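You operate a simulated robot arm through the tools that you are given. There is no shell and no other tool.

You run a simulated two-armed robot. Do the job below in one go: nothing can be reset, and whatever is moved stays where it is left.

## Task
Shut off the air, move the blue tube back to the nest ports and wipe up the oil.
Fine: valve first, then the blue button once; use the yellow pad and put it back. What is to be rubbed or washed off counts as gone when no trace of it is left.

Only the result counts: the job must be done as asked and must still hold three seconds after the hand-in. Knocking over, shifting, dropping, spilling or breaking anything else fails it.

## Robot
Two 7-joint arms with two-finger grippers on one trunk that stands fixed in place. Base frame: the origin is at the foot of the trunk, x ahead of it, y to its left, z up; the work surface is at about z = 860. Units: mm, rad, N and s.
The left shoulder is at [57, 216, 1195], the right one opposite. With the tool pointing down near the work surface each hand reaches from about 280 to 800 mm from the base axis, measured 20 degrees to its own side. Payload 3.18 kg a hand.
Tool frame (each hand has its own): the origin (TCP) lies between the finger pads and is the grasp point; the fingertips stand 30 mm ahead of it; z points along the fingers, y is the line along which they close. Largest opening 144 mm; the body of the gripper starts 103 mm behind the TCP.
Orientation is that of the tool frame in the base frame, as a unit quaternion [w, x, y, z]. With the fingers straight down and closing along the base's y, the tool's x points along the base's -x, its y along +y and its z along -z.

## Interface
- The arms move only by the tool apply_moves. It takes "left_deltas", "right_deltas" or both (then of equal length, played together; a hand with none holds still); each is a list of rows, each a list of 3 entries, a list of its own where there are three numbers: the closure, from 0 (fully open) to 1 (shut), then the shift along the base's x, y, z in units of 50 mm (1.0 is 50 mm), then the turn, a rotation vector about the base's x, y, z in units of 6 degrees (1.0 is 6 degrees). In form: [[hand, [x, y, z], [ax, ay, az]], ...]. A call has 1 to 20 rows; each row shifts and turns the commanded pose from where the row before left it. A call with a number of a shift or a turn outside -1 to 1 is refused whole. Rows are played at 5 a second. More than 50 mm and 0.15 rad between two rows, or a gripper value outside its range, and nothing of the call is played. A pose out of reach is approached as far as the arm can. The call stops where the force on the tool passes 50 N (or 10 N more than at its start, if that is more) or the arm is blocked; 0.2 s more then pass. Each finger halts on what it meets, pressing with about 24 N; the grip force reading is that of the motor and also rises with nothing between the fingers. The clock runs only during rows and for 0.2 s after the last one: add rows that do not move to give the fingers time. It gives the time, the measured TCP pose, the force on the tool (base axes), the opening and the grip force at its end, in the units of the frame above (readings bear some noise), with the torque about the TCP (base axes, N m) and any sound that the robot's microphone picked up.
- Cameras (640 x 400 px; columns grow to the right, rows downward): "scene" is now at [142.8, -50.3, 1395.8]; the picture's right is [-0.44, -0.90, 0.00], its down [-0.39, 0.19, -0.90] and it looks along [0.81, -0.40, -0.44] (base axes); focal length 286 px, centre (320, 200). "left" rides on the left gripper at [76, -16, -143] in its tool frame; the picture's right is [0.21, 0.98, 0.00], its down [-0.84, 0.18, -0.51] and it looks along [-0.50, 0.11, 0.86] (tool axes); focal length 218 px, centre (320, 200). "right" rides on the right gripper at [76, 16, -143] in its tool frame; the picture's right is [-0.21, 0.98, 0.00], its down [-0.84, -0.18, -0.51] and it looks along [-0.50, -0.11, 0.86] (tool axes); focal length 218 px, centre (320, 200).
- capture(camera): a new picture of that camera. No time passes.
- raise_lower(by): slides the trunk up (or, below 0, down) by that many mm; the arms and the scene camera ride with it, the base frame stays. It gives what a move gives, with no picture.
- turn_head(pan, tilt): turns the head with the scene camera to pan (to the left, within 1.396 rad either way) and tilt (down, from -0.506 to 1.204), counted from straight ahead of the robot. It gives what a move gives.
- point_at(camera, pixels): for up to 12 pixels [column, row] of the newest picture of that camera ("zoom" is the newest enlarged one), the place [x, y, z] in the base frame of the surface seen there, good to about 2 mm, but the place of the scene camera against the robot may be out by one fixed shift of up to 18 mm in any direction. No time passes.
- zoom(camera, box): a new picture of the part [left, top, right, bottom] of that camera's present view, enlarged. No time passes.
- hand_in(): hands the job in; it is judged then, once.

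Open the grippers and draw the arms clear of the work before you hand the job in, unless the task says otherwise.

The tools are called after "Call:" as a command line: name --argument value ..., lists and objects as JSON in quotes. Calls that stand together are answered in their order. apply_moves: Moves the arms, as the interface text tells. Its arguments: {"type":"object","properties":{"left_deltas":{"type":"array","items":{"type":"array"}},"right_deltas":{"type":"array","items":{"type":"array"}}},"required":[]} The other tools are called the same way: raise_lower (by) slides the trunk up or down; turn_head (pan, tilt) turns the head that bears the scene camera; capture (camera) takes a picture; point_at (camera, pixels) gives the place of the surface under pixels of a picture; zoom (camera, box) takes an enlarged picture of a part of a camera's view; hand_in () hands the job in.

At the start:

```text
time_s: 0.0
left_ee_pos: [417.9, 15.0, 1209.6]
left_tcp_rot: [0.0, -0.003, 1.0, -0.002]
left_force: [0.4, -1.0, -0.7]
left_ft_torque: [-0.01, -0.02, -0.02]
left_grip_width: 144.0
left_grasp_force: 0.0
right_ee_pos: [479.9, -455.1, 1223.1]
right_tcp_rot: [0.0, 0.001, 1.0, 0.0]
right_force: [-0.2, 0.9, -0.5]
right_ft_torque: [-0.04, -0.01, 0.0]
right_grip_width: 144.0
right_grasp_force: 0.1
trunk travel left (down, up): [-275.0, 94.0]
head pan, tilt: [-0.461, 0.45]
```

scene: 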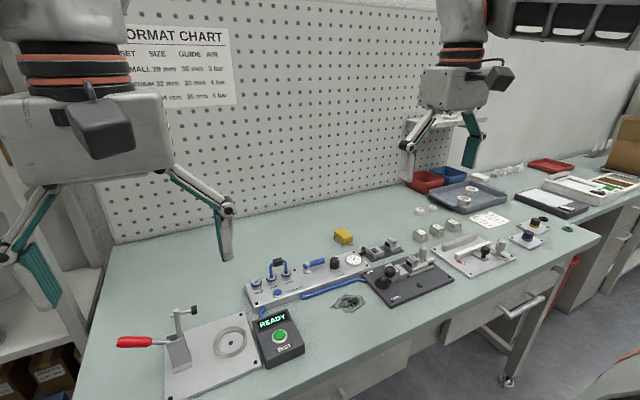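
right: 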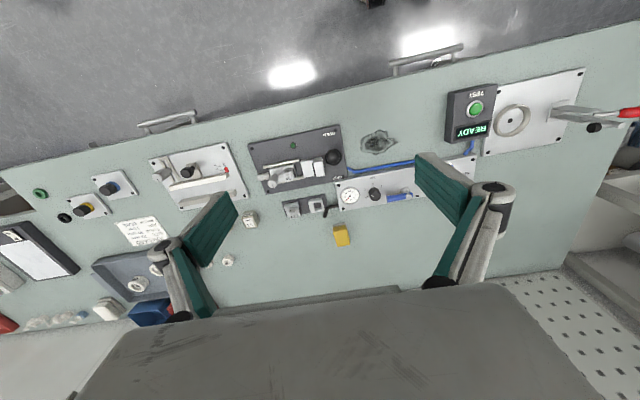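
left: 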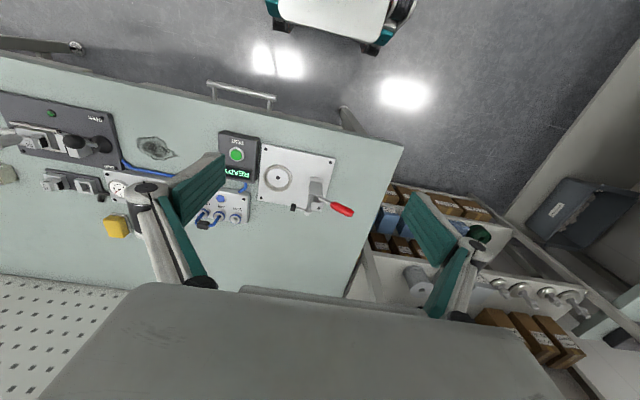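

I'll begin by looking closely at the air panel around (310, 275) and the oil spot near (350, 303) in the scene picture.

Call:
zoom --camera "scene" --box '[230, 220, 390, 320]'

Call:
zoom --camera "scene" --box '[340, 200, 480, 310]'

Call:
zoom --camera "right" --box '[240, 80, 500, 250]'

Call:
zoom --camera "left" --box '[0, 90, 260, 250]'

```text
4.00 times, centred on (310, 270) of scene
```

zoom: 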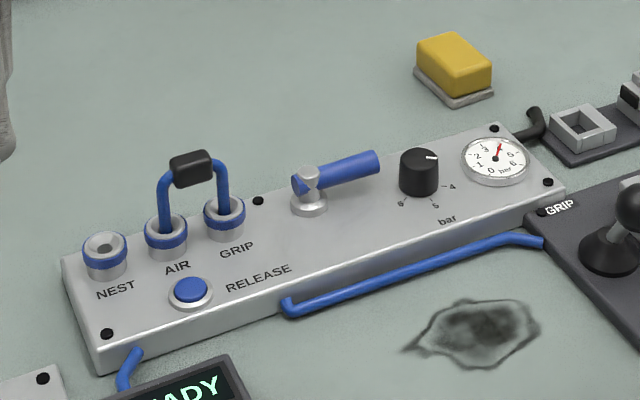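

```text
3.64 times, centred on (410, 255) of scene
```

zoom: 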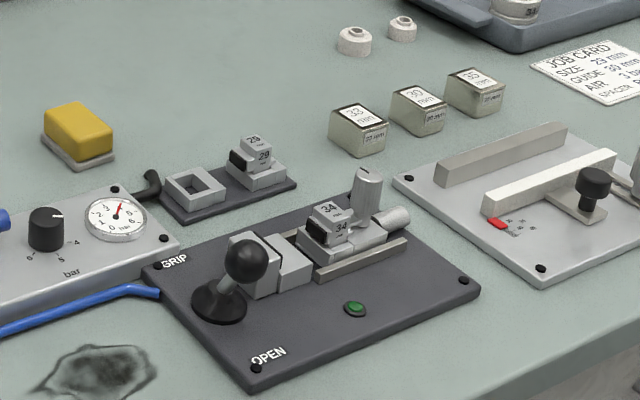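

```text
2.35 times, centred on (370, 165) of right
```

zoom: 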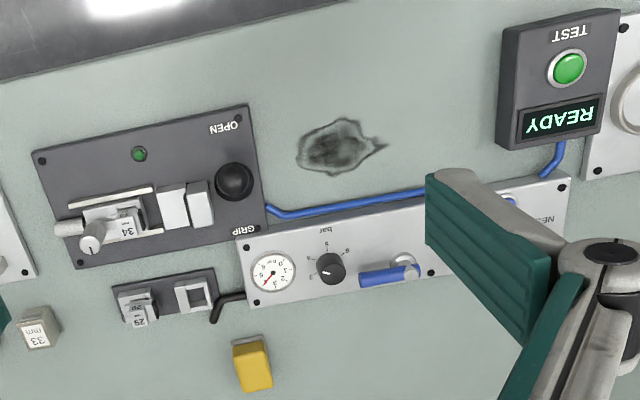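

```text
2.46 times, centred on (130, 170) of left
```

zoom: 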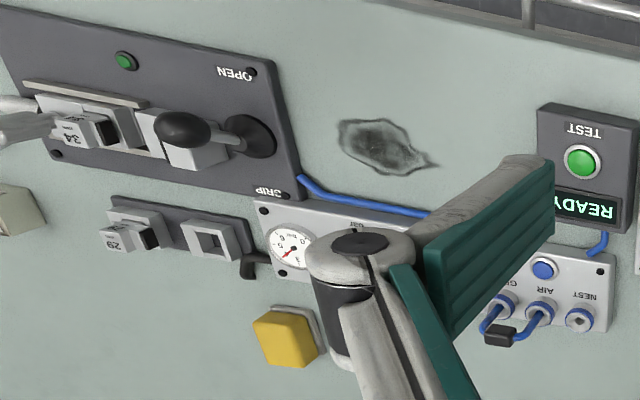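

The panel shows the jumper joining AIR and GRIP, a RELEASE button, and the blue valve handle lying along the panel. I'll measure these places from the scene picture and the hand cameras.

Call:
zoom --camera "left" --box '[160, 120, 280, 240]'

Call:
point_at --camera "right" --pixels '[[341, 238], [348, 236], [379, 142], [375, 194], [398, 197], [411, 191], [351, 195], [385, 146], [362, 143], [402, 140], [342, 225], [390, 216]]'

Call:
point_at --camera "left" --pixels '[[221, 199], [204, 213], [219, 216], [236, 219], [203, 226], [116, 227], [122, 220], [155, 148], [118, 187], [248, 193], [243, 222], [237, 155]]'

Call:
point_at --camera "scene" --pixels '[[277, 292], [256, 281], [272, 276], [286, 272], [277, 261], [307, 269], [323, 260], [343, 235], [350, 303], [353, 259], [335, 262], [280, 337]]'

```text
3.33 times, centred on (220, 180) of left
```

zoom: 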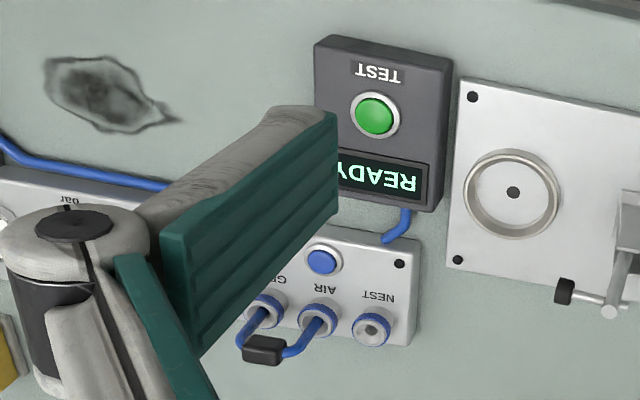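

```text
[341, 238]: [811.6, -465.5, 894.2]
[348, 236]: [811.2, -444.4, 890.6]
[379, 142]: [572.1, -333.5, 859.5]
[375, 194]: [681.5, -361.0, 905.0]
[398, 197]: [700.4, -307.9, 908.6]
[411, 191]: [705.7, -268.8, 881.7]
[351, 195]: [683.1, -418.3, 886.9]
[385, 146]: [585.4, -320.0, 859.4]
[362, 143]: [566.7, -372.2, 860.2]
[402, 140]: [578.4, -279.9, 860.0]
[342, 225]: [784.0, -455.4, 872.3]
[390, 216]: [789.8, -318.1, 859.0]
```

```text
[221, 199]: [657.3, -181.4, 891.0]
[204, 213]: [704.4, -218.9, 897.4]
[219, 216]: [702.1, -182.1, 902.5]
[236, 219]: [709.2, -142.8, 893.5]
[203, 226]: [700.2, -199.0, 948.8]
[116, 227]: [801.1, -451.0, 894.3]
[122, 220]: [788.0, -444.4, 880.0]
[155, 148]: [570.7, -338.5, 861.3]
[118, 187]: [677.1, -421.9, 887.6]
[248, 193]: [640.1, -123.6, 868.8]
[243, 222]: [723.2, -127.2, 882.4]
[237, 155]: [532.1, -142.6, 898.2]
```

```text
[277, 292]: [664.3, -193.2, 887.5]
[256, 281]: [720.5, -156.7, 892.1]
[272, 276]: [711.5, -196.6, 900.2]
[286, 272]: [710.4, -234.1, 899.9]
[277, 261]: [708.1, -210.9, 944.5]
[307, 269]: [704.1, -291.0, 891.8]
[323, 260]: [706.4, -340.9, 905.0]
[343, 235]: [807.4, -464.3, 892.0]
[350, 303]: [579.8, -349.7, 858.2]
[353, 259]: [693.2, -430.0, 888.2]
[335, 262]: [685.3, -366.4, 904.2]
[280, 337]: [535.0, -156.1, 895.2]
```

The scene camera reads about (+7, −12, −3) mm off from the hand cameras, so I'll rely on the hand cameras. I'll move the right hand over the panel for a closer look at the valve handle (about (700, −300, 905)).

Call:
apply_moves --right_deltas '[[0, [0.365, 0.48, -0.37], [0, 0, 0]], [0, [0.365, 0.48, -0.37], [0, 0, 0]], [0, [0.365, 0.48, -0.37], [0, 0, 0]], [0, [0.365, 0.48, -0.37], [0, 0, 0]], [0, [0.365, 0.4, -0.37], [0, 0, 0]], [0, [0.365, 0.4, -0.37], [0, 0, 0]], [0, [0.365, 0.4, -0.37], [0, 0, 0]], [0, [0.365, 0.4, -0.37], [0, 0, 0]]]'

Call:
capture --camera "right"

Call:
capture --camera "scene"

```text
time_s: 1.8
left_ee_pos: [419.4, 14.3, 1209.6]
left_tcp_rot: [0.0, -0.002, 1.0, -0.001]
left_force: [-0.5, -0.1, 0.9]
left_ft_torque: [0.02, 0.03, 0.01]
left_grip_width: 144.0
left_grasp_force: 0.1
right_ee_pos: [548.1, -377.2, 1160.3]
right_tcp_rot: [-0.002, -0.002, 1.0, 0.002]
right_force: [0.3, -0.1, -0.3]
right_ft_torque: [0.0, 0.04, 0.0]
right_grip_width: 143.8
right_grasp_force: 0.0
right hand out of reach, approached as far as the arm can: row 4, 5, 6, 7, 8
trunk travel left (down, up): [-275.0, 94.0]
head pan, tilt: [-0.461, 0.45]
```

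```text
taken
```

right: 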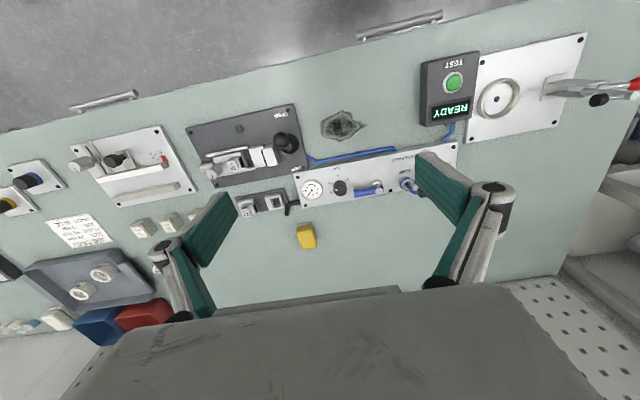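

```text
taken
```

scene: 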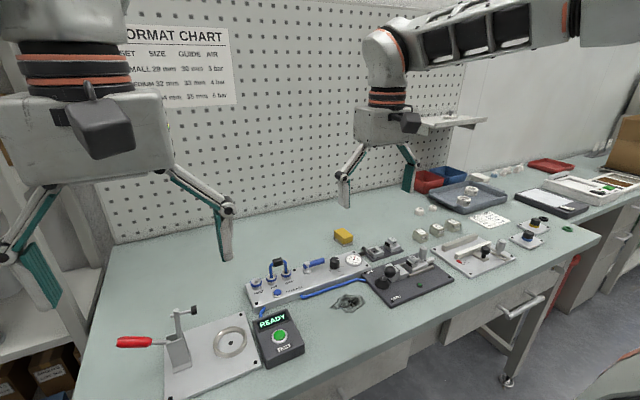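

The hand stopped at (548, −377, 1160), short of the goal. I'll send a still row to see where the commanded pose stands.

Call:
apply_moves --right_deltas '[[0, [0, 0, 0], [0, 0, 0]], [0, [0, 0, 0], [0, 0, 0]]]'

```text
time_s: 2.4
left_ee_pos: [419.1, 14.3, 1209.8]
left_tcp_rot: [0.0, -0.002, 1.0, -0.001]
left_force: [-0.2, -0.4, 0.0]
left_ft_torque: [-0.02, 0.01, 0.0]
left_grip_width: 143.9
left_grasp_force: 0.1
right_ee_pos: [548.7, -374.8, 1160.8]
right_tcp_rot: [-0.002, -0.001, 1.0, 0.002]
right_force: [0.3, -0.1, 0.0]
right_ft_torque: [0.01, 0.01, -0.01]
right_grip_width: 144.1
right_grasp_force: 0.0
trunk travel left (down, up): [-275.0, 94.0]
head pan, tilt: [-0.461, 0.45]
```

The command reset to the present pose. I'll go straight down first and then try toward the panel.

Call:
apply_moves --right_deltas '[[0, [0, 0, -0.8], [0, 0, 0]], [0, [0, 0, -0.8], [0, 0, 0]], [0, [0, 0, -0.6], [0, 0, 0]]]'

```text
time_s: 3.2
left_ee_pos: [418.8, 14.3, 1209.3]
left_tcp_rot: [-0.001, -0.001, 1.0, -0.001]
left_force: [0.2, -0.1, 0.3]
left_ft_torque: [0.04, -0.01, -0.01]
left_grip_width: 144.0
left_grasp_force: 0.1
right_ee_pos: [565.9, -418.4, 1067.2]
right_tcp_rot: [-0.002, -0.002, 1.0, 0.003]
right_force: [0.6, -0.2, 0.2]
right_ft_torque: [0.04, 0.02, -0.02]
right_grip_width: 143.7
right_grasp_force: 0.1
right hand out of reach, approached as far as the arm can: row 1, 2, 3
trunk travel left (down, up): [-275.0, 94.0]
head pan, tilt: [-0.461, 0.45]
```

The hand drifted outward while coming down, as if a joint is at its stop. I'll go lower in small steps and then edge toward y −330, watching the pose.

Call:
apply_moves --right_deltas '[[0, [0, 0, -0.5], [0, 0, 0]], [0, [0, 0, -0.5], [0, 0, 0]], [0, [0, 0.4, 0], [0, 0, 0]], [0, [0, 0.4, 0], [0, 0, 0]]]'

Call:
capture --camera "scene"

```text
time_s: 4.2
left_ee_pos: [419.1, 15.2, 1210.1]
left_tcp_rot: [0.0, -0.002, 1.0, 0.0]
left_force: [-0.2, -0.3, 0.0]
left_ft_torque: [-0.01, -0.01, 0.02]
left_grip_width: 144.0
left_grasp_force: 0.1
right_ee_pos: [585.8, -422.9, 1035.7]
right_tcp_rot: [-0.002, -0.003, 1.0, 0.004]
right_force: [-0.1, 0.6, -0.9]
right_ft_torque: [-0.02, -0.02, -0.03]
right_grip_width: 143.8
right_grasp_force: 0.0
right hand out of reach, approached as far as the arm can: row 1, 2, 3, 4
trunk travel left (down, up): [-275.0, 94.0]
head pan, tilt: [-0.461, 0.45]
```

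```text
taken
```

scene: 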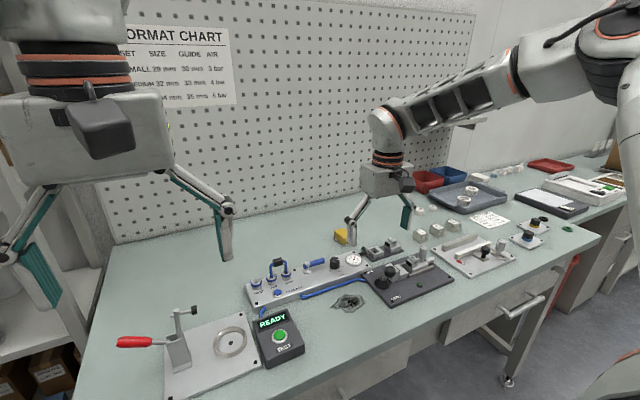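

The elbow is far out to the right, so the arm seems stuck on a joint stop in this branch. I'll draw the hand back in x and then step left to learn which way is free; nothing stands at that height (z 1036).

Call:
apply_moves --right_deltas '[[0, [-0.8, 0, 0], [0, 0, 0]], [0, [-0.8, 0, 0], [0, 0, 0]], [0, [0, 0.8, 0], [0, 0, 0]], [0, [0, 0.8, 0], [0, 0, 0]], [0, [0, 0.8, 0], [0, 0, 0]], [0, [0, 0.8, 0], [0, 0, 0]]]'

Call:
capture --camera "scene"

```text
time_s: 5.6
left_ee_pos: [419.7, 15.8, 1210.4]
left_tcp_rot: [0.0, -0.002, 1.0, -0.001]
left_force: [-0.5, 0.7, 1.0]
left_ft_torque: [-0.04, 0.0, 0.0]
left_grip_width: 143.9
left_grasp_force: 0.1
right_ee_pos: [550.5, -401.3, 1102.0]
right_tcp_rot: [-0.005, -0.006, 1.0, 0.005]
right_force: [0.4, 0.1, -0.7]
right_ft_torque: [-0.01, 0.0, 0.01]
right_grip_width: 144.1
right_grasp_force: 0.0
right hand out of reach, approached as far as the arm can: row 1, 2, 3, 4, 5, 6
trunk travel left (down, up): [-275.0, 94.0]
head pan, tilt: [-0.461, 0.45]
```

```text
taken
```

scene: 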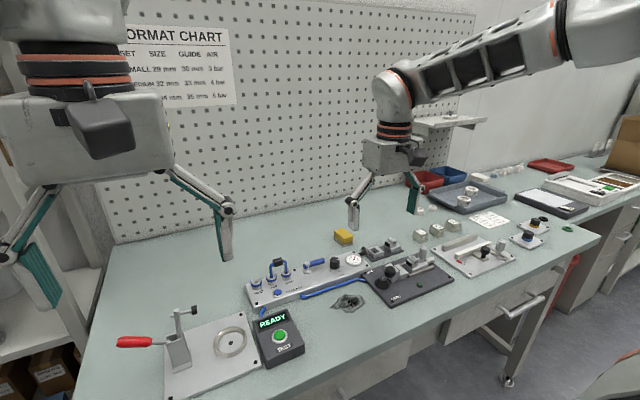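

Each stop lies at roughly the same distance from the shoulder, so I want to see the arm's posture. I'll turn the head to the right to look at the right elbow.

Call:
turn_head --pan -1.1 --tilt 0.2

Call:
capture --camera "scene"

```text
time_s: 6.6
left_ee_pos: [418.7, 15.0, 1209.9]
left_tcp_rot: [0.0, -0.002, 1.0, -0.002]
left_force: [0.1, -1.4, 0.1]
left_ft_torque: [-0.01, -0.03, 0.03]
left_grip_width: 143.9
left_grasp_force: 0.1
right_ee_pos: [551.1, -402.1, 1101.5]
right_tcp_rot: [-0.004, -0.005, 1.0, 0.006]
right_force: [0.1, -0.3, 0.8]
right_ft_torque: [0.0, 0.01, -0.02]
right_grip_width: 143.9
right_grasp_force: 0.1
trunk travel left (down, up): [-275.0, 94.0]
head pan, tilt: [-1.1, 0.201]
```

```text
taken
```

scene: 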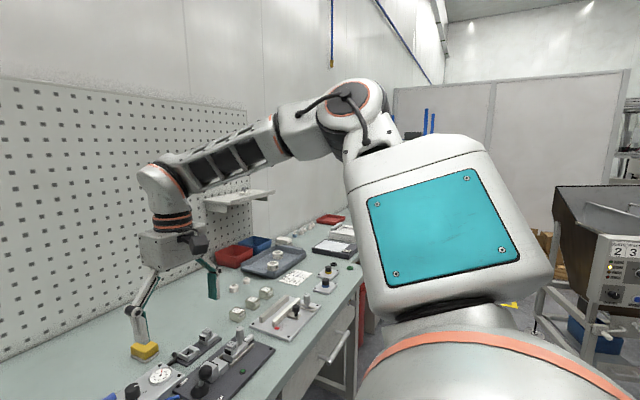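

The blocked direction is mostly +y at fixed tool yaw, which suggests the last wrist joint is at its stop. I'll turn the tool about vertical by +24° and then try +y again.

Call:
apply_moves --right_deltas '[[0, [0, 0, 0], [0, 0, 1]], [0, [0, 0, 0], [0, 0, 1]], [0, [0, 0, 0], [0, 0, 1]], [0, [0, 0, 0], [0, 0, 1]], [0, [0, 0.6, 0], [0, 0, 0]], [0, [0, 0.6, 0], [0, 0, 0]]]'

```text
time_s: 8.0
left_ee_pos: [419.8, 14.4, 1210.5]
left_tcp_rot: [0.0, -0.002, 1.0, -0.001]
left_force: [-0.7, -0.6, 0.3]
left_ft_torque: [0.02, 0.01, -0.02]
left_grip_width: 144.1
left_grasp_force: 0.1
right_ee_pos: [551.7, -344.4, 1101.6]
right_tcp_rot: [0.0, -0.208, 0.978, 0.0]
right_force: [-0.5, -0.4, -0.7]
right_ft_torque: [-0.04, 0.02, -0.02]
right_grip_width: 144.0
right_grasp_force: 0.1
trunk travel left (down, up): [-275.0, 94.0]
head pan, tilt: [-1.1, 0.201]
```

With the yaw at +24° the hand moves freely, so the last wrist joint was the limit. I'll bring the hand over the panel at about (636, −302, 1000) to look at the valve from near.

Call:
apply_moves --right_deltas '[[0, [0.42, 0.21, -0.5], [0, 0, 0.5]], [0, [0.42, 0.21, -0.5], [0, 0, 0.5]], [0, [0.42, 0.21, -0.5], [0, 0, 0]], [0, [0.42, 0.21, -0.5], [0, 0, 0]]]'

Call:
turn_head --pan -0.4 --tilt 0.6

Call:
capture --camera "right"

Call:
capture --camera "scene"

```text
time_s: 9.0
left_ee_pos: [419.3, 15.1, 1208.6]
left_tcp_rot: [-0.002, -0.003, 1.0, -0.001]
left_force: [-0.3, -0.5, 0.0]
left_ft_torque: [0.02, 0.02, 0.03]
left_grip_width: 144.1
left_grasp_force: 0.1
right_ee_pos: [637.4, -303.9, 1001.9]
right_tcp_rot: [0.0, -0.258, 0.966, -0.001]
right_force: [0.5, -0.2, 0.1]
right_ft_torque: [0.01, 0.04, 0.0]
right_grip_width: 144.0
right_grasp_force: 0.1
trunk travel left (down, up): [-275.0, 94.0]
head pan, tilt: [-1.1, 0.201]
```

```text
time_s: 10.1
left_ee_pos: [418.8, 13.8, 1209.3]
left_tcp_rot: [0.0, -0.002, 1.0, 0.0]
left_force: [0.3, 0.4, -0.1]
left_ft_torque: [0.0, 0.0, 0.03]
left_grip_width: 144.0
left_grasp_force: 0.0
right_ee_pos: [636.7, -304.4, 1002.5]
right_tcp_rot: [0.001, -0.259, 0.966, 0.0]
right_force: [0.4, -0.7, -0.8]
right_ft_torque: [0.02, 0.01, -0.02]
right_grip_width: 143.9
right_grasp_force: 0.0
trunk travel left (down, up): [-275.0, 94.0]
head pan, tilt: [-0.4, 0.6]
```

```text
taken
```

right: 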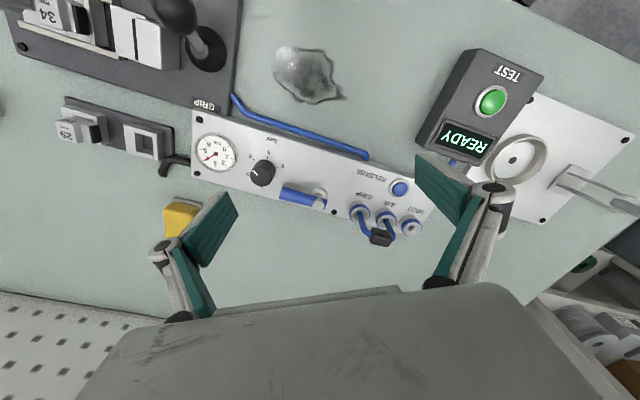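

```text
taken
```

scene: 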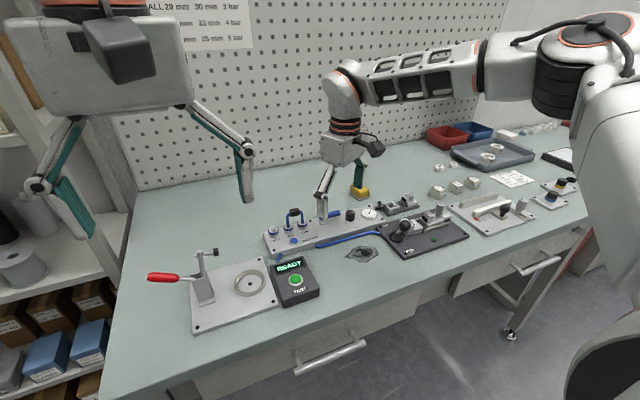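

The panel is now clearly between the fingers in the right picture, with the valve at about (303, 197). I'll zoom in on valve, ports and pad.

Call:
zoom --camera "right" --box '[230, 120, 440, 260]'

Call:
zoom --camera "right" --box '[255, 160, 345, 220]'

Call:
zoom --camera "right" --box '[340, 160, 430, 260]'

Call:
point_at --camera "right" --pixels '[[283, 192], [303, 197], [318, 200], [322, 194], [328, 206], [400, 189], [359, 213], [386, 217], [411, 228], [381, 237], [262, 172], [215, 153]]'

```text
2.86 times, centred on (335, 190) of right
```

zoom: 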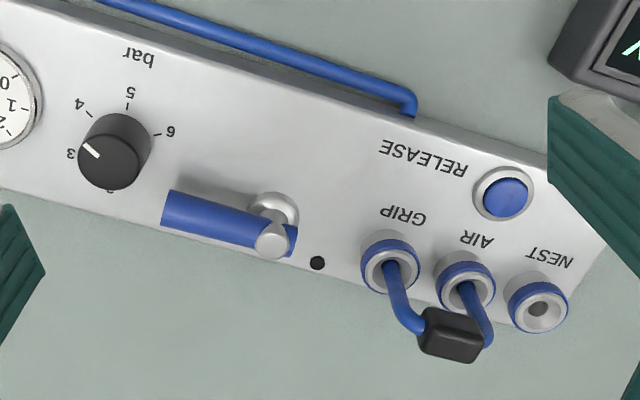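

```text
6.67 times, centred on (300, 190) of right
```

zoom: 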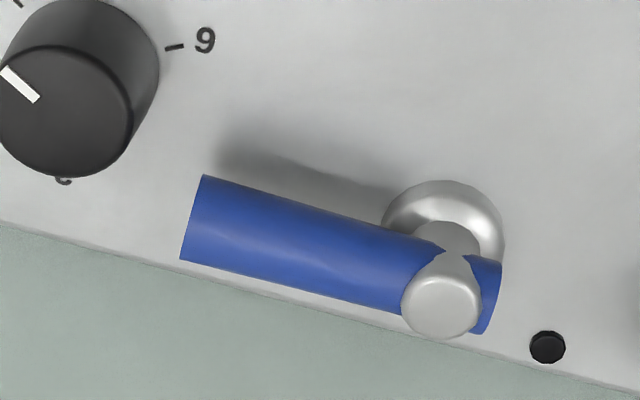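

```text
4.00 times, centred on (385, 210) of right
```

zoom: 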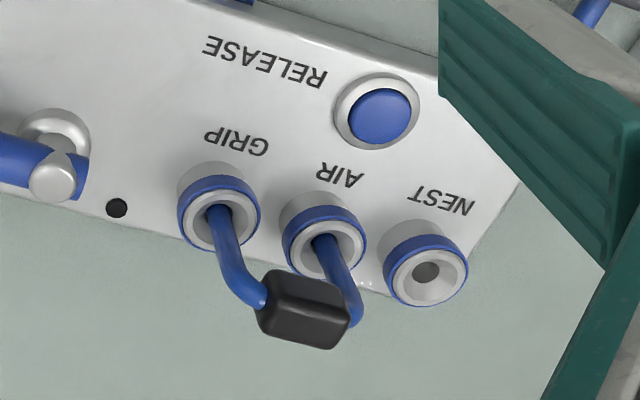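

```text
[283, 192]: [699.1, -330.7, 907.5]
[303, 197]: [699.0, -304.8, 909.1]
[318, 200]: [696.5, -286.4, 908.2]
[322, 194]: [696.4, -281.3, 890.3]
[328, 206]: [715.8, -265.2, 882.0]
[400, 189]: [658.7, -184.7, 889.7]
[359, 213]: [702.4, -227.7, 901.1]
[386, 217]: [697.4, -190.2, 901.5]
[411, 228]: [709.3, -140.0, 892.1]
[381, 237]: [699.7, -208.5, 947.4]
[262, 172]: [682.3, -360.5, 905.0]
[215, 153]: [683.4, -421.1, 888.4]
```

I'll zoom again on the valve and pick points along the handle and the pivot.

Call:
zoom --camera "right" --box '[255, 160, 345, 220]'

Call:
point_at --camera "zoom" --pixels '[[195, 215], [205, 185], [185, 255], [300, 245], [380, 265], [445, 300], [490, 300], [440, 200], [495, 225], [390, 210], [300, 280], [310, 215]]'

Call:
zoom --camera "right" --box '[340, 160, 430, 260]'

Call:
point_at --camera "zoom" --pixels '[[380, 115], [375, 72], [427, 272], [388, 276], [465, 268], [325, 240], [364, 243], [287, 230], [218, 212], [181, 205], [260, 215], [320, 295]]'

Call:
point_at --camera "zoom" --pixels '[[275, 290], [345, 310], [285, 275], [335, 290], [270, 330], [330, 345], [350, 320], [225, 245], [345, 270], [240, 280], [430, 300], [425, 240]]'

```text
6.67 times, centred on (300, 190) of right
```

zoom: 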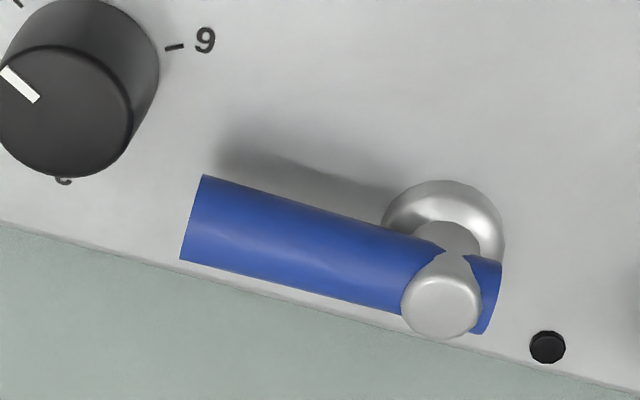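

```text
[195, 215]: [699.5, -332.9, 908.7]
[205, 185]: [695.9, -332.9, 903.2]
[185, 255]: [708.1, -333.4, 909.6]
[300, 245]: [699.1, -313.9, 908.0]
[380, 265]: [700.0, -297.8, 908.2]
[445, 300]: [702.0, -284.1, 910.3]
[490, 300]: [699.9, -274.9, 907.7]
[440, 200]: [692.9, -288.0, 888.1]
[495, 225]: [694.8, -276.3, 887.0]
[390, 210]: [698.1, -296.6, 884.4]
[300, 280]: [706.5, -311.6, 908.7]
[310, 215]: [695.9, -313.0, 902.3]
```

```text
4.00 times, centred on (385, 210) of right
```

zoom: 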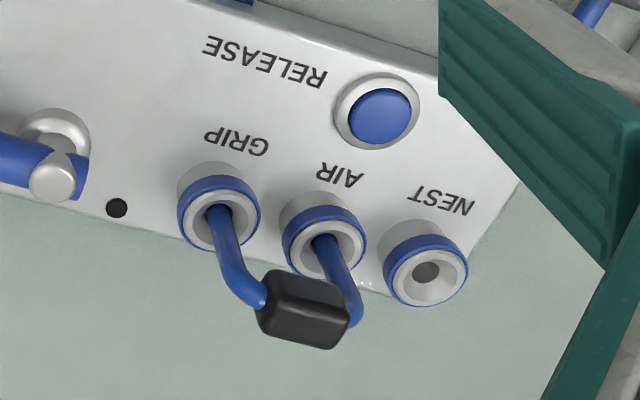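

```text
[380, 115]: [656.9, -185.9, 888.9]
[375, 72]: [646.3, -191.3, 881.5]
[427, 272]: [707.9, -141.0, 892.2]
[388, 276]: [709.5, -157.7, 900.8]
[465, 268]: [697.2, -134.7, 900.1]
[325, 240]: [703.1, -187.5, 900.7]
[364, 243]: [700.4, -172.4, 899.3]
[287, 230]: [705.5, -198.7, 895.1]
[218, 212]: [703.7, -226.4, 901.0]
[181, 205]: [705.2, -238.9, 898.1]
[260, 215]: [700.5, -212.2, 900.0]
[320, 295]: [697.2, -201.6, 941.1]
```

```text
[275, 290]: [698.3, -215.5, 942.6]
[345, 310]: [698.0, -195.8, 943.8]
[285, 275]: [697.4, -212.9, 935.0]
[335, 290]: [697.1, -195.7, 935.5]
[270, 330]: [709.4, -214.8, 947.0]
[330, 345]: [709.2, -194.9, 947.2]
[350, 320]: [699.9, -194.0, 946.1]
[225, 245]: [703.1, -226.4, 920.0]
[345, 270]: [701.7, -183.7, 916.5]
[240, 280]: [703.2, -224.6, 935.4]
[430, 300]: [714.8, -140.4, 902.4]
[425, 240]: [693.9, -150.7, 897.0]
```

Measured: valve pivot ≈ (701, −284), handle tip ≈ (702, −333), top z ≈ 909; ports lie along y at x ≈ 703 with spacing 40 (NEST −146, AIR −186, GRIP −226). I'll close the right fingers, turn the tool to yaw 90° and stand behind the handle at (728, −316, 1000).

Call:
apply_moves --right_deltas '[[1, [0.182, -0.024, 0], [0, 0, 1]], [1, [0.182, -0.024, 0], [0, 0, 1]], [1, [0.182, -0.024, 0], [0, 0, 1]], [1, [0.182, -0.024, 0], [0, 0, 1]], [1, [0.182, -0.024, 0], [0, 0, 1]], [1, [0.182, -0.024, 0], [0, 0, 1]], [1, [0.182, -0.024, 0], [0, 0, 1]], [1, [0.182, -0.024, 0], [0, 0, 1]], [1, [0.182, -0.024, 0], [0, 0, 1]], [1, [0.182, -0.024, 0], [0, 0, 1]]]'

Call:
capture --camera "right"

Call:
capture --camera "scene"

```text
time_s: 12.3
left_ee_pos: [419.2, 14.8, 1208.5]
left_tcp_rot: [-0.001, -0.001, 1.0, -0.002]
left_force: [-0.4, 0.5, -0.1]
left_ft_torque: [-0.01, 0.01, 0.02]
left_grip_width: 144.1
left_grasp_force: 0.1
right_ee_pos: [670.1, -340.1, 1009.4]
right_tcp_rot: [0.001, -0.707, 0.707, 0.0]
right_force: [-0.2, 1.3, -0.3]
right_ft_torque: [-0.01, -0.01, -0.04]
right_grip_width: 0.1
right_grasp_force: 24.0
right hand out of reach, approached as far as the arm can: row 3, 4, 5, 6, 7, 8, 9, 10
trunk travel left (down, up): [-275.0, 94.0]
head pan, tilt: [-0.4, 0.6]
```

```text
taken
```

right: 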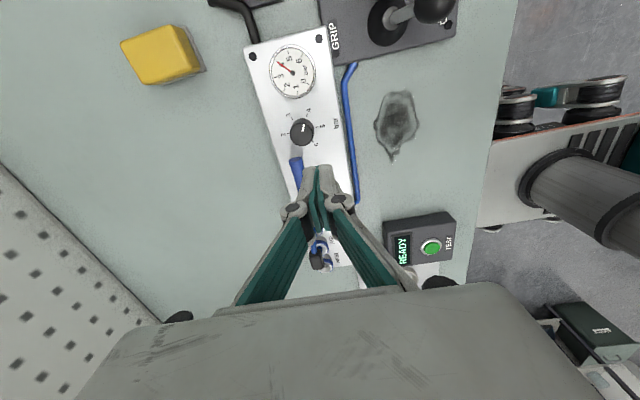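

```text
taken
```

scene: 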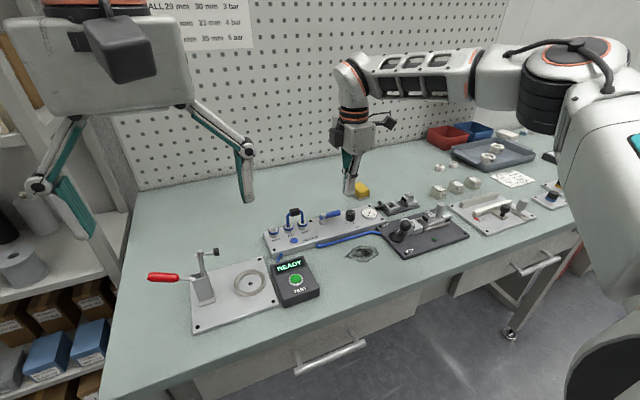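

The reach ran out at z 1009, (670, −340), with the forearm level. I'll go lower to z ≈ 955 (tips at 925, above the handle top 909) and then try forward again.

Call:
apply_moves --right_deltas '[[1, [0, 0, -0.54], [0, 0, 0]], [1, [0, 0, -0.54], [0, 0, 0]], [1, [0.4, 0.16, 0], [0, 0, 0]], [1, [0.4, 0.16, 0], [0, 0, 0]], [1, [0.36, 0.16, 0], [0, 0, 0]]]'

```text
time_s: 13.5
left_ee_pos: [418.8, 15.0, 1208.9]
left_tcp_rot: [0.0, -0.002, 1.0, -0.001]
left_force: [-0.3, 0.5, -0.2]
left_ft_torque: [0.01, 0.02, 0.0]
left_grip_width: 143.7
left_grasp_force: 0.1
right_ee_pos: [665.5, -343.3, 969.8]
right_tcp_rot: [-0.001, 0.707, -0.707, 0.001]
right_force: [0.3, -1.3, 0.1]
right_ft_torque: [0.03, 0.03, -0.03]
right_grip_width: 0.0
right_grasp_force: 24.2
right hand out of reach, approached as far as the arm can: row 1, 2, 3, 4, 5
trunk travel left (down, up): [-275.0, 94.0]
head pan, tilt: [-0.4, 0.6]
```

Even straight down is now flagged, so yaw may matter again. I'll turn back to yaw 60° and step +x to see.

Call:
apply_moves --right_deltas '[[1, [0, 0, 0], [0, 0, -1]], [1, [0, 0, 0], [0, 0, -1]], [1, [0, 0, 0], [0, 0, -1]], [1, [0, 0, 0], [0, 0, -1]], [1, [0, 0, 0], [0, 0, -1]], [1, [0.4, 0.16, 0], [0, 0, 0]], [1, [0.4, 0.16, 0], [0, 0, 0]], [1, [0.4, 0.16, 0], [0, 0, 0]]]'

Call:
turn_head --pan -0.8 --tilt 0.3

Call:
capture --camera "scene"

```text
time_s: 15.3
left_ee_pos: [418.1, 15.5, 1210.1]
left_tcp_rot: [0.0, -0.002, 1.0, -0.001]
left_force: [-0.3, -0.2, -0.2]
left_ft_torque: [-0.06, -0.02, 0.04]
left_grip_width: 144.0
left_grasp_force: 0.1
right_ee_pos: [667.1, -341.8, 977.9]
right_tcp_rot: [0.001, -0.5, 0.866, 0.0]
right_force: [0.0, -0.3, -0.4]
right_ft_torque: [-0.01, 0.03, 0.01]
right_grip_width: 0.0
right_grasp_force: 24.6
right hand out of reach, approached as far as the arm can: row 6, 7, 8
trunk travel left (down, up): [-275.0, 94.0]
head pan, tilt: [-0.4, 0.6]
```

```text
time_s: 16.2
left_ee_pos: [417.7, 15.6, 1209.7]
left_tcp_rot: [0.0, -0.002, 1.0, -0.001]
left_force: [0.0, 0.4, 0.0]
left_ft_torque: [0.02, 0.02, -0.01]
left_grip_width: 143.9
left_grasp_force: 0.0
right_ee_pos: [666.5, -343.0, 978.8]
right_tcp_rot: [0.002, -0.5, 0.866, 0.0]
right_force: [0.2, -0.2, 0.7]
right_ft_torque: [-0.03, 0.02, -0.03]
right_grip_width: 0.2
right_grasp_force: 24.0
trunk travel left (down, up): [-275.0, 94.0]
head pan, tilt: [-0.799, 0.3]
```

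```text
taken
```

scene: 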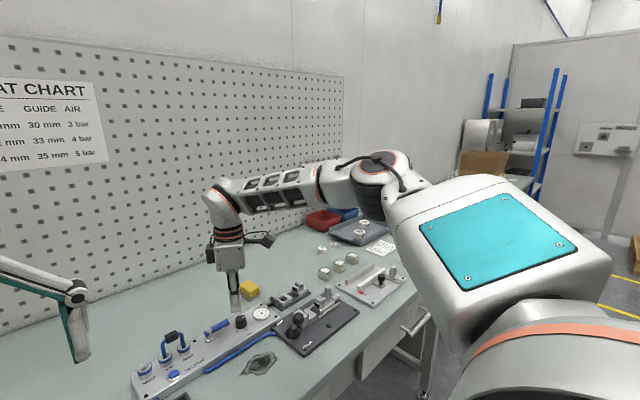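

I'll measure where the elbow, wrist and upper arm are by pointing at them in the scene picture.

Call:
point_at --camera "scene" --pixels '[[375, 157], [385, 190], [408, 180], [345, 180], [275, 190], [215, 203], [228, 235], [228, 255], [430, 205], [580, 240], [520, 330], [560, 380]]'

```text
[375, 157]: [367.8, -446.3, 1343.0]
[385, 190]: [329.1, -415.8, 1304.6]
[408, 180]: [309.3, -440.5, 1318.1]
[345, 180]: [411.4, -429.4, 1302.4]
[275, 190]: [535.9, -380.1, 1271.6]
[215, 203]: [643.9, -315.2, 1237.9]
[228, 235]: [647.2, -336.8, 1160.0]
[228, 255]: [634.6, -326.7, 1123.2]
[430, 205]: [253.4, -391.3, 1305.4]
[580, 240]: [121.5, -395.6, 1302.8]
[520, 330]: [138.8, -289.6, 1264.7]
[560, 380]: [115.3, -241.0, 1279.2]
```

The elbow sits far out to the right at about (350, −450, 1290), and the blocked direction equals the forearm's line. I'll tilt the fingers forward 18° and see whether +x then frees up.

Call:
apply_moves --right_deltas '[[1, [0, 0, 0.2], [0, -1, 0]], [1, [0, 0, 0.2], [0, -1, 0]], [1, [0, 0, 0], [0, -1, 0]], [1, [0.4, 0, 0], [0, 0, 0]], [1, [0.4, 0, 0], [0, 0, 0]], [1, [0.4, 0, 0], [0, 0, 0]]]'

```text
time_s: 17.6
left_ee_pos: [419.3, 14.3, 1209.4]
left_tcp_rot: [-0.001, -0.002, 1.0, -0.001]
left_force: [-0.4, 0.1, 0.1]
left_ft_torque: [-0.02, 0.04, 0.03]
left_grip_width: 144.0
left_grasp_force: 0.0
right_ee_pos: [728.5, -341.5, 996.7]
right_tcp_rot: [0.136, -0.494, 0.855, -0.077]
right_force: [1.1, 1.3, -0.4]
right_ft_torque: [-0.01, 0.04, 0.05]
right_grip_width: 0.0
right_grasp_force: 24.2
trunk travel left (down, up): [-275.0, 94.0]
head pan, tilt: [-0.799, 0.3]
```

Tilting forward frees the reach. Since a straight-down tool would be better for the jumper, I'll first try re-posturing: draw the hand in toward the middle (untilting) and then go out again along y ≈ −230.

Call:
apply_moves --right_deltas '[[1, [-0.8, 0, 0], [0, 1, 0]], [1, [-0.8, 0, 0], [0, 1, 0]], [1, [-0.8, 0, 0], [0, 1, 0]], [1, [-0.8, 0.2, 0], [0, 0, 0]], [1, [-0.8, 0.3, 0], [0, 0, 0]], [1, [-0.8, 0.3, 0], [0, 0, 0]], [1, [-0.8, 0.3, 0], [0, 0, 0]], [1, [0, 0.5, 0], [0, 0, 0]]]'

Call:
capture --camera "scene"

```text
time_s: 19.4
left_ee_pos: [419.5, 14.4, 1208.9]
left_tcp_rot: [-0.001, -0.002, 1.0, -0.001]
left_force: [0.4, -0.3, 0.0]
left_ft_torque: [-0.01, 0.0, 0.02]
left_grip_width: 144.1
left_grasp_force: 0.1
right_ee_pos: [447.6, -261.4, 998.8]
right_tcp_rot: [-0.001, -0.499, 0.867, 0.001]
right_force: [0.3, 0.7, -0.2]
right_ft_torque: [-0.04, 0.03, 0.01]
right_grip_width: 0.2
right_grasp_force: 23.8
trunk travel left (down, up): [-275.0, 94.0]
head pan, tilt: [-0.799, 0.3]
```

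```text
taken
```

scene: 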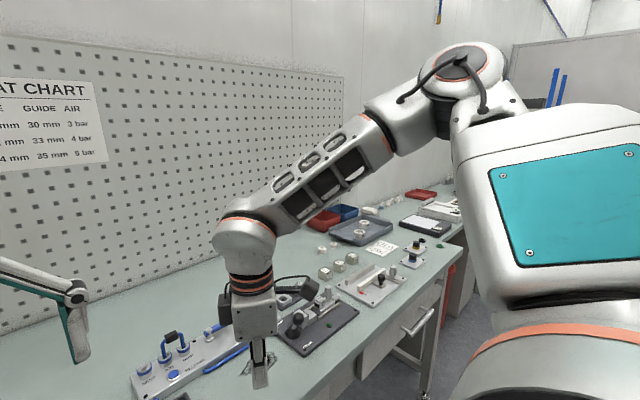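

The hand moved in freely. Now I'll go back outward along y ≈ −240 with the tool straight down, at z 1000, to see how far it gets.

Call:
apply_moves --right_deltas '[[1, [0.8, 0.1, 0], [0, 0, 0]], [1, [0.8, 0.1, 0], [0, 0, 0]], [1, [0.8, 0.1, 0], [0, 0, 0]], [1, [0.8, 0.1, 0], [0, 0, 0]], [1, [0.8, 0, 0], [0, 0, 0]], [1, [0.8, 0, 0], [0, 0, 0]]]'

Call:
capture --camera "scene"

```text
time_s: 20.8
left_ee_pos: [419.1, 14.4, 1208.5]
left_tcp_rot: [-0.001, -0.002, 1.0, -0.001]
left_force: [0.0, -0.8, 0.4]
left_ft_torque: [0.02, 0.01, 0.02]
left_grip_width: 144.1
left_grasp_force: 0.0
right_ee_pos: [638.0, -278.0, 1006.0]
right_tcp_rot: [0.002, -0.5, 0.866, 0.002]
right_force: [-0.5, 0.1, -0.6]
right_ft_torque: [-0.01, 0.04, 0.0]
right_grip_width: 0.1
right_grasp_force: 23.5
right hand out of reach, approached as far as the arm can: row 5, 6
trunk travel left (down, up): [-275.0, 94.0]
head pan, tilt: [-0.799, 0.3]
```

```text
taken
```

scene: 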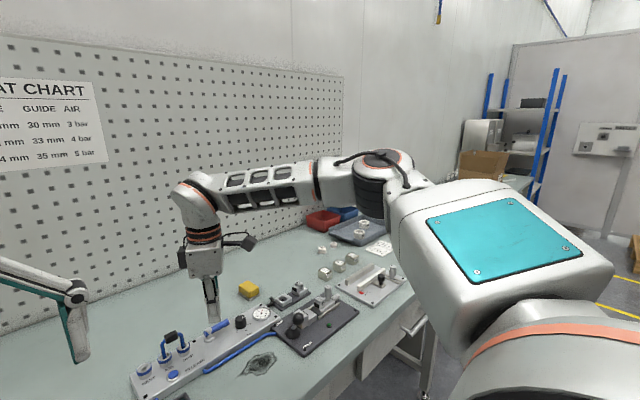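

It stops again at (638, −278, 1006). I'll measure the arm's posture once more to find which joint holds it.

Call:
point_at --camera "scene" --pixels '[[375, 157], [340, 175], [300, 178], [260, 185], [225, 192], [195, 198], [375, 195], [400, 195], [430, 200], [500, 190], [580, 250], [205, 255]]'

Call:
turn_head --pan -1.396 --tilt 0.5

Call:
capture --camera "scene"

```text
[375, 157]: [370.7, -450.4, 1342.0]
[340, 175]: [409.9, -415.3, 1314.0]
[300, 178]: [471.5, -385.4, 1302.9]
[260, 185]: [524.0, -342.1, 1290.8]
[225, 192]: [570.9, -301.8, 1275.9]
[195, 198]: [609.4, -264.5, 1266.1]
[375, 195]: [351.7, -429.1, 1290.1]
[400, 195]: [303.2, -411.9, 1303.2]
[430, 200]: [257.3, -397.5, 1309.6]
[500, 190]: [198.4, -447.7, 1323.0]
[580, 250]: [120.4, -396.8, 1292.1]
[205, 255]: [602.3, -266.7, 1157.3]
```

```text
time_s: 21.8
left_ee_pos: [418.1, 15.6, 1209.3]
left_tcp_rot: [0.0, -0.001, 1.0, 0.0]
left_force: [0.0, 0.0, -0.2]
left_ft_torque: [0.01, -0.03, 0.01]
left_grip_width: 143.8
left_grasp_force: 0.0
right_ee_pos: [637.1, -276.7, 1006.0]
right_tcp_rot: [0.002, -0.5, 0.866, 0.0]
right_force: [0.1, 0.8, -0.5]
right_ft_torque: [-0.03, 0.0, 0.03]
right_grip_width: 0.3
right_grasp_force: 23.5
trunk travel left (down, up): [-275.0, 94.0]
head pan, tilt: [-1.396, 0.499]
```

```text
taken
```

scene: 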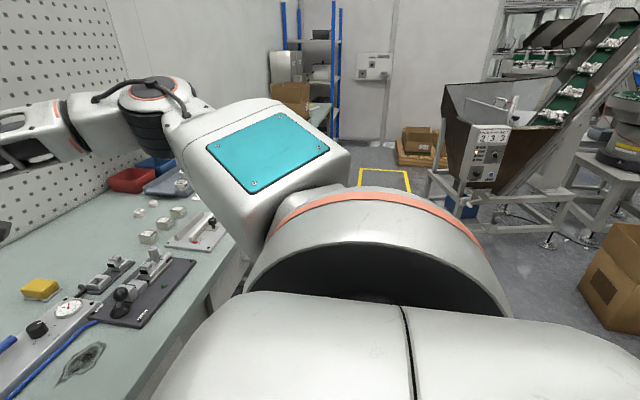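

The elbow stayed at the same spot (370, −450) for two different hand places, so the shoulder joints are at their stops. I'll back the hand off along the forearm by 80 mm and see how the elbow shifts.

Call:
turn_head --pan -0.8 --tilt 0.3

Call:
apply_moves --right_deltas '[[1, [-0.67, -0.43, 0.11], [0, 0, 0]], [1, [-0.67, -0.43, 0.11], [0, 0, 0]]]'

Call:
capture --camera "scene"

```text
time_s: 22.8
left_ee_pos: [419.6, 14.7, 1210.0]
left_tcp_rot: [0.0, -0.002, 1.0, 0.0]
left_force: [0.3, -0.4, 0.9]
left_ft_torque: [0.0, -0.03, 0.0]
left_grip_width: 143.6
left_grasp_force: 0.1
right_ee_pos: [637.0, -275.9, 1006.0]
right_tcp_rot: [0.002, -0.5, 0.866, 0.0]
right_force: [0.0, 0.5, 0.0]
right_ft_torque: [0.03, -0.02, 0.02]
right_grip_width: 0.0
right_grasp_force: 23.5
trunk travel left (down, up): [-275.0, 94.0]
head pan, tilt: [-0.799, 0.3]
```

```text
time_s: 23.4
left_ee_pos: [418.9, 14.9, 1209.8]
left_tcp_rot: [0.0, -0.002, 1.0, -0.001]
left_force: [0.5, -0.2, -0.4]
left_ft_torque: [-0.04, -0.04, -0.01]
left_grip_width: 144.1
left_grasp_force: 0.1
right_ee_pos: [569.4, -322.1, 1018.6]
right_tcp_rot: [-0.001, -0.5, 0.866, 0.0]
right_force: [-0.5, -0.1, -0.2]
right_ft_torque: [-0.01, -0.06, 0.01]
right_grip_width: 0.1
right_grasp_force: 24.2
trunk travel left (down, up): [-275.0, 94.0]
head pan, tilt: [-0.799, 0.3]
```

```text
taken
```

scene: 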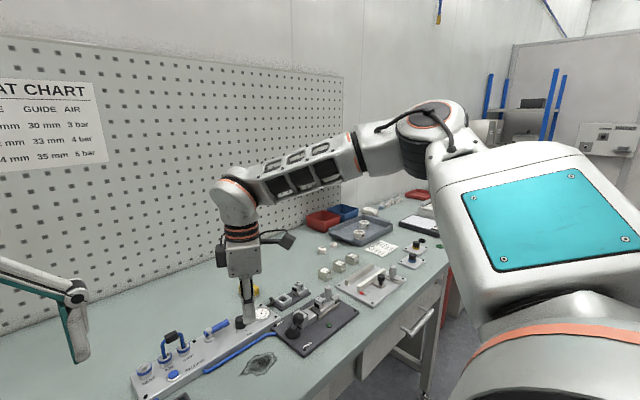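

The elbow swung out and up when the hand drew back. I'll measure it again.

Call:
point_at --camera "scene" --pixels '[[425, 110], [410, 140], [370, 145], [320, 155], [270, 175], [230, 190], [450, 150], [545, 220], [480, 170], [240, 230], [500, 270], [600, 190]]'

```text
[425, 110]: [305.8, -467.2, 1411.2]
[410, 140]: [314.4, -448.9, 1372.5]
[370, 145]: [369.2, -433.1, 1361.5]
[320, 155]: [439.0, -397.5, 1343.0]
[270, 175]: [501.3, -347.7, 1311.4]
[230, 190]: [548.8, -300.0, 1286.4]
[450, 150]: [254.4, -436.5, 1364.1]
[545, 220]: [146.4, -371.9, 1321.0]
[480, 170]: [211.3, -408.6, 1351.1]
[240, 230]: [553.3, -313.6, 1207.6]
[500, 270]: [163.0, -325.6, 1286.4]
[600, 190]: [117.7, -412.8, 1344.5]
```

I'll check the shoulder's inward range: bring the right hand to about (450, −160, 1000) while moving the left hand 120 mm further left for room, then measure the elbow.

Call:
apply_moves --right_deltas '[[1, [-0.48, 0.4, 0], [0, 0, 0]], [1, [-0.48, 0.4, 0], [0, 0, 0]], [1, [-0.48, 0.4, 0], [0, 0, 0]], [1, [-0.48, 0.4, 0], [0, 0, 0]], [1, [-0.48, 0.8, 0], [0, 0, 0]], [1, [0, 0.8, 0], [0, 0, 0]]]' --left_deltas '[[0, [0, 0.4, 0], [0, 0, 0]], [0, [0, 0.4, 0], [0, 0, 0]], [0, [0, 0.4, 0], [0, 0, 0]], [0, [0, 0.4, 0], [0, 0, 0]], [0, [0, 0.4, 0], [0, 0, 0]], [0, [0, 0.4, 0], [0, 0, 0]]]'

Call:
capture --camera "scene"

```text
time_s: 24.8
left_ee_pos: [419.7, 135.5, 1209.6]
left_tcp_rot: [0.0, -0.001, 1.0, -0.001]
left_force: [0.1, -0.1, -0.3]
left_ft_torque: [-0.02, 0.05, 0.0]
left_grip_width: 143.8
left_grasp_force: 0.0
right_ee_pos: [449.2, -160.6, 1017.5]
right_tcp_rot: [-0.001, -0.5, 0.866, 0.0]
right_force: [0.2, -0.2, 0.3]
right_ft_torque: [-0.01, 0.05, 0.01]
right_grip_width: 0.0
right_grasp_force: 24.1
trunk travel left (down, up): [-275.0, 94.0]
head pan, tilt: [-0.799, 0.3]
```

```text
taken
```

scene: 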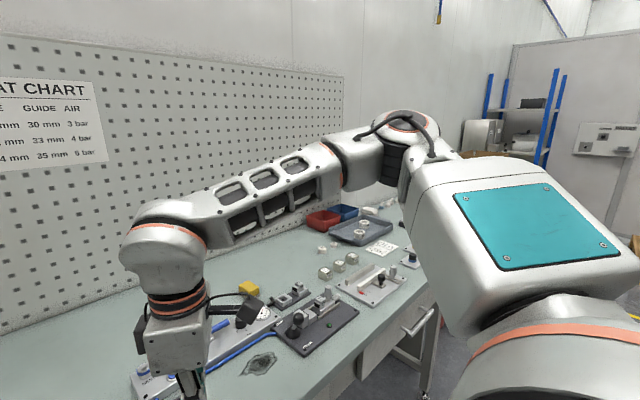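

I'll measure the elbow here too.

Call:
point_at --camera "scene" --pixels '[[403, 120], [395, 160], [360, 165], [300, 180], [200, 210], [160, 235], [430, 160], [530, 225], [470, 170], [180, 330], [490, 270], [600, 200]]'

Call:
turn_head --pan 1.0 --tilt 0.2

Call:
capture --camera "scene"

```text
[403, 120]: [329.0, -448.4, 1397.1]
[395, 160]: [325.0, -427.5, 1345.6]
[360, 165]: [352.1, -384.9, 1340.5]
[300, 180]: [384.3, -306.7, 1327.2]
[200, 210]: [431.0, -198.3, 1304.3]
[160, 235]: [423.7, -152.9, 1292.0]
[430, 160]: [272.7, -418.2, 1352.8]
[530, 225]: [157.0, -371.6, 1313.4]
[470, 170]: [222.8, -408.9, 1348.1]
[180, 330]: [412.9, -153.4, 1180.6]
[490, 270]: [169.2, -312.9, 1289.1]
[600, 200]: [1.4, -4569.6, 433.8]
```

```text
time_s: 26.6
left_ee_pos: [418.8, 134.2, 1209.9]
left_tcp_rot: [0.001, -0.002, 1.0, -0.001]
left_force: [1.1, -0.9, 0.0]
left_ft_torque: [0.03, 0.01, -0.06]
left_grip_width: 144.1
left_grasp_force: 0.0
right_ee_pos: [449.4, -161.7, 1019.0]
right_tcp_rot: [0.0, -0.5, 0.866, 0.0]
right_force: [-0.7, -0.2, -0.1]
right_ft_torque: [-0.02, -0.01, -0.03]
right_grip_width: 0.0
right_grasp_force: 23.7
trunk travel left (down, up): [-275.0, 94.0]
head pan, tilt: [1.0, 0.201]
```

```text
taken
```

scene: 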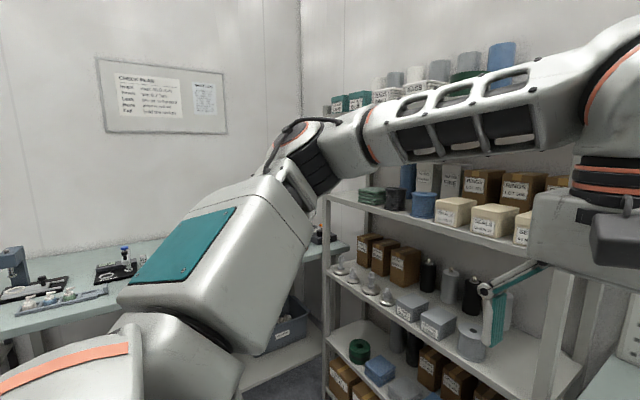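

The elbow azimuth seems stuck around −37° at best in this posture. I'll test whether reach is better with the hand high relative to the shoulder (which lowering the trunk would give at the bench): raise to z ≈ 1215 and extend along y ≈ −206.

Call:
apply_moves --right_deltas '[[1, [0, -0.2, 0.8], [0, 0, 0]], [1, [0, -0.2, 0.8], [0, 0, 0]], [1, [0, -0.2, 0.8], [0, 0, 0]], [1, [0, -0.2, 0.8], [0, 0, 0]], [1, [0, 0, 0.8], [0, 0, 0]], [1, [0.8, 0, 0], [0, 0, 0]], [1, [0.8, 0, 0], [0, 0, 0]], [1, [0.8, 0, 0], [0, 0, 0]], [1, [0.8, 0, 0], [0, 0, 0]], [1, [0.8, 0, 0], [0, 0, 0]], [1, [0.8, 0, 0], [0, 0, 0]]]'

Call:
turn_head --pan -0.8 --tilt 0.1

Call:
capture --camera "scene"

```text
time_s: 29.0
left_ee_pos: [421.0, 131.8, 1210.1]
left_tcp_rot: [-0.002, -0.002, 1.0, 0.002]
left_force: [1.1, -0.4, -0.2]
left_ft_torque: [0.16, 0.14, -0.03]
left_grip_width: 143.8
left_grasp_force: 0.1
right_ee_pos: [596.9, -274.9, 1210.1]
right_tcp_rot: [0.002, -0.498, 0.867, 0.005]
right_force: [1.7, -1.6, -1.1]
right_ft_torque: [0.14, 0.14, 0.0]
right_grip_width: 0.0
right_grasp_force: 23.7
right hand out of reach, approached as far as the arm can: row 7, 8, 9, 10, 11
trunk travel left (down, up): [-275.0, 94.0]
head pan, tilt: [1.0, 0.201]
```

```text
time_s: 30.8
left_ee_pos: [419.3, 134.1, 1209.8]
left_tcp_rot: [-0.001, -0.002, 1.0, -0.001]
left_force: [-0.4, -1.0, 0.5]
left_ft_torque: [0.05, 0.0, 0.02]
left_grip_width: 144.1
left_grasp_force: 0.1
right_ee_pos: [594.1, -271.4, 1213.5]
right_tcp_rot: [0.002, -0.497, 0.867, 0.002]
right_force: [-0.2, 0.5, -1.0]
right_ft_torque: [-0.03, 0.0, 0.0]
right_grip_width: 0.0
right_grasp_force: 23.5
trunk travel left (down, up): [-275.0, 94.0]
head pan, tilt: [-0.799, 0.099]
```

```text
taken
```

scene: 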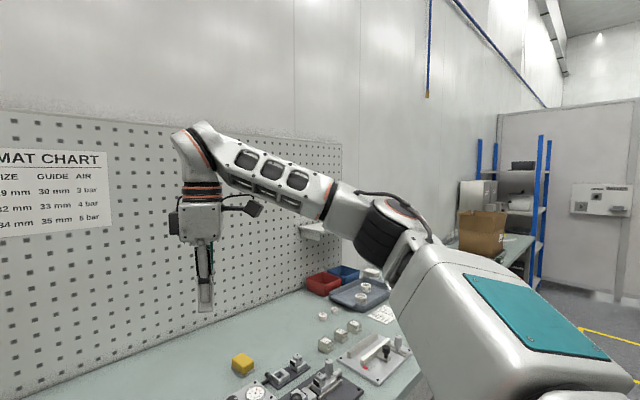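

I'll measure the elbow in this raised posture for comparison.

Call:
point_at --camera "scene" --pixels '[[390, 210], [380, 235], [345, 215], [300, 185], [250, 165], [200, 150], [415, 240], [545, 300], [460, 270], [200, 215], [480, 350], [420, 215]]'

```text
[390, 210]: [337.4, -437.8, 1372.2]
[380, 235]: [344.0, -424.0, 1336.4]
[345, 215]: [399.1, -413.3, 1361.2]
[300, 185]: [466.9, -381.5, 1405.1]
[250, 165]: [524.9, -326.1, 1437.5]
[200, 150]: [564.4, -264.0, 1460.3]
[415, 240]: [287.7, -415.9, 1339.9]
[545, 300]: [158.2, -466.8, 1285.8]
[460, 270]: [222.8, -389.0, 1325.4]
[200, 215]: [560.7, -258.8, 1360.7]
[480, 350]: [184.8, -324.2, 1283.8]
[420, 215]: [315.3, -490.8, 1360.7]
```

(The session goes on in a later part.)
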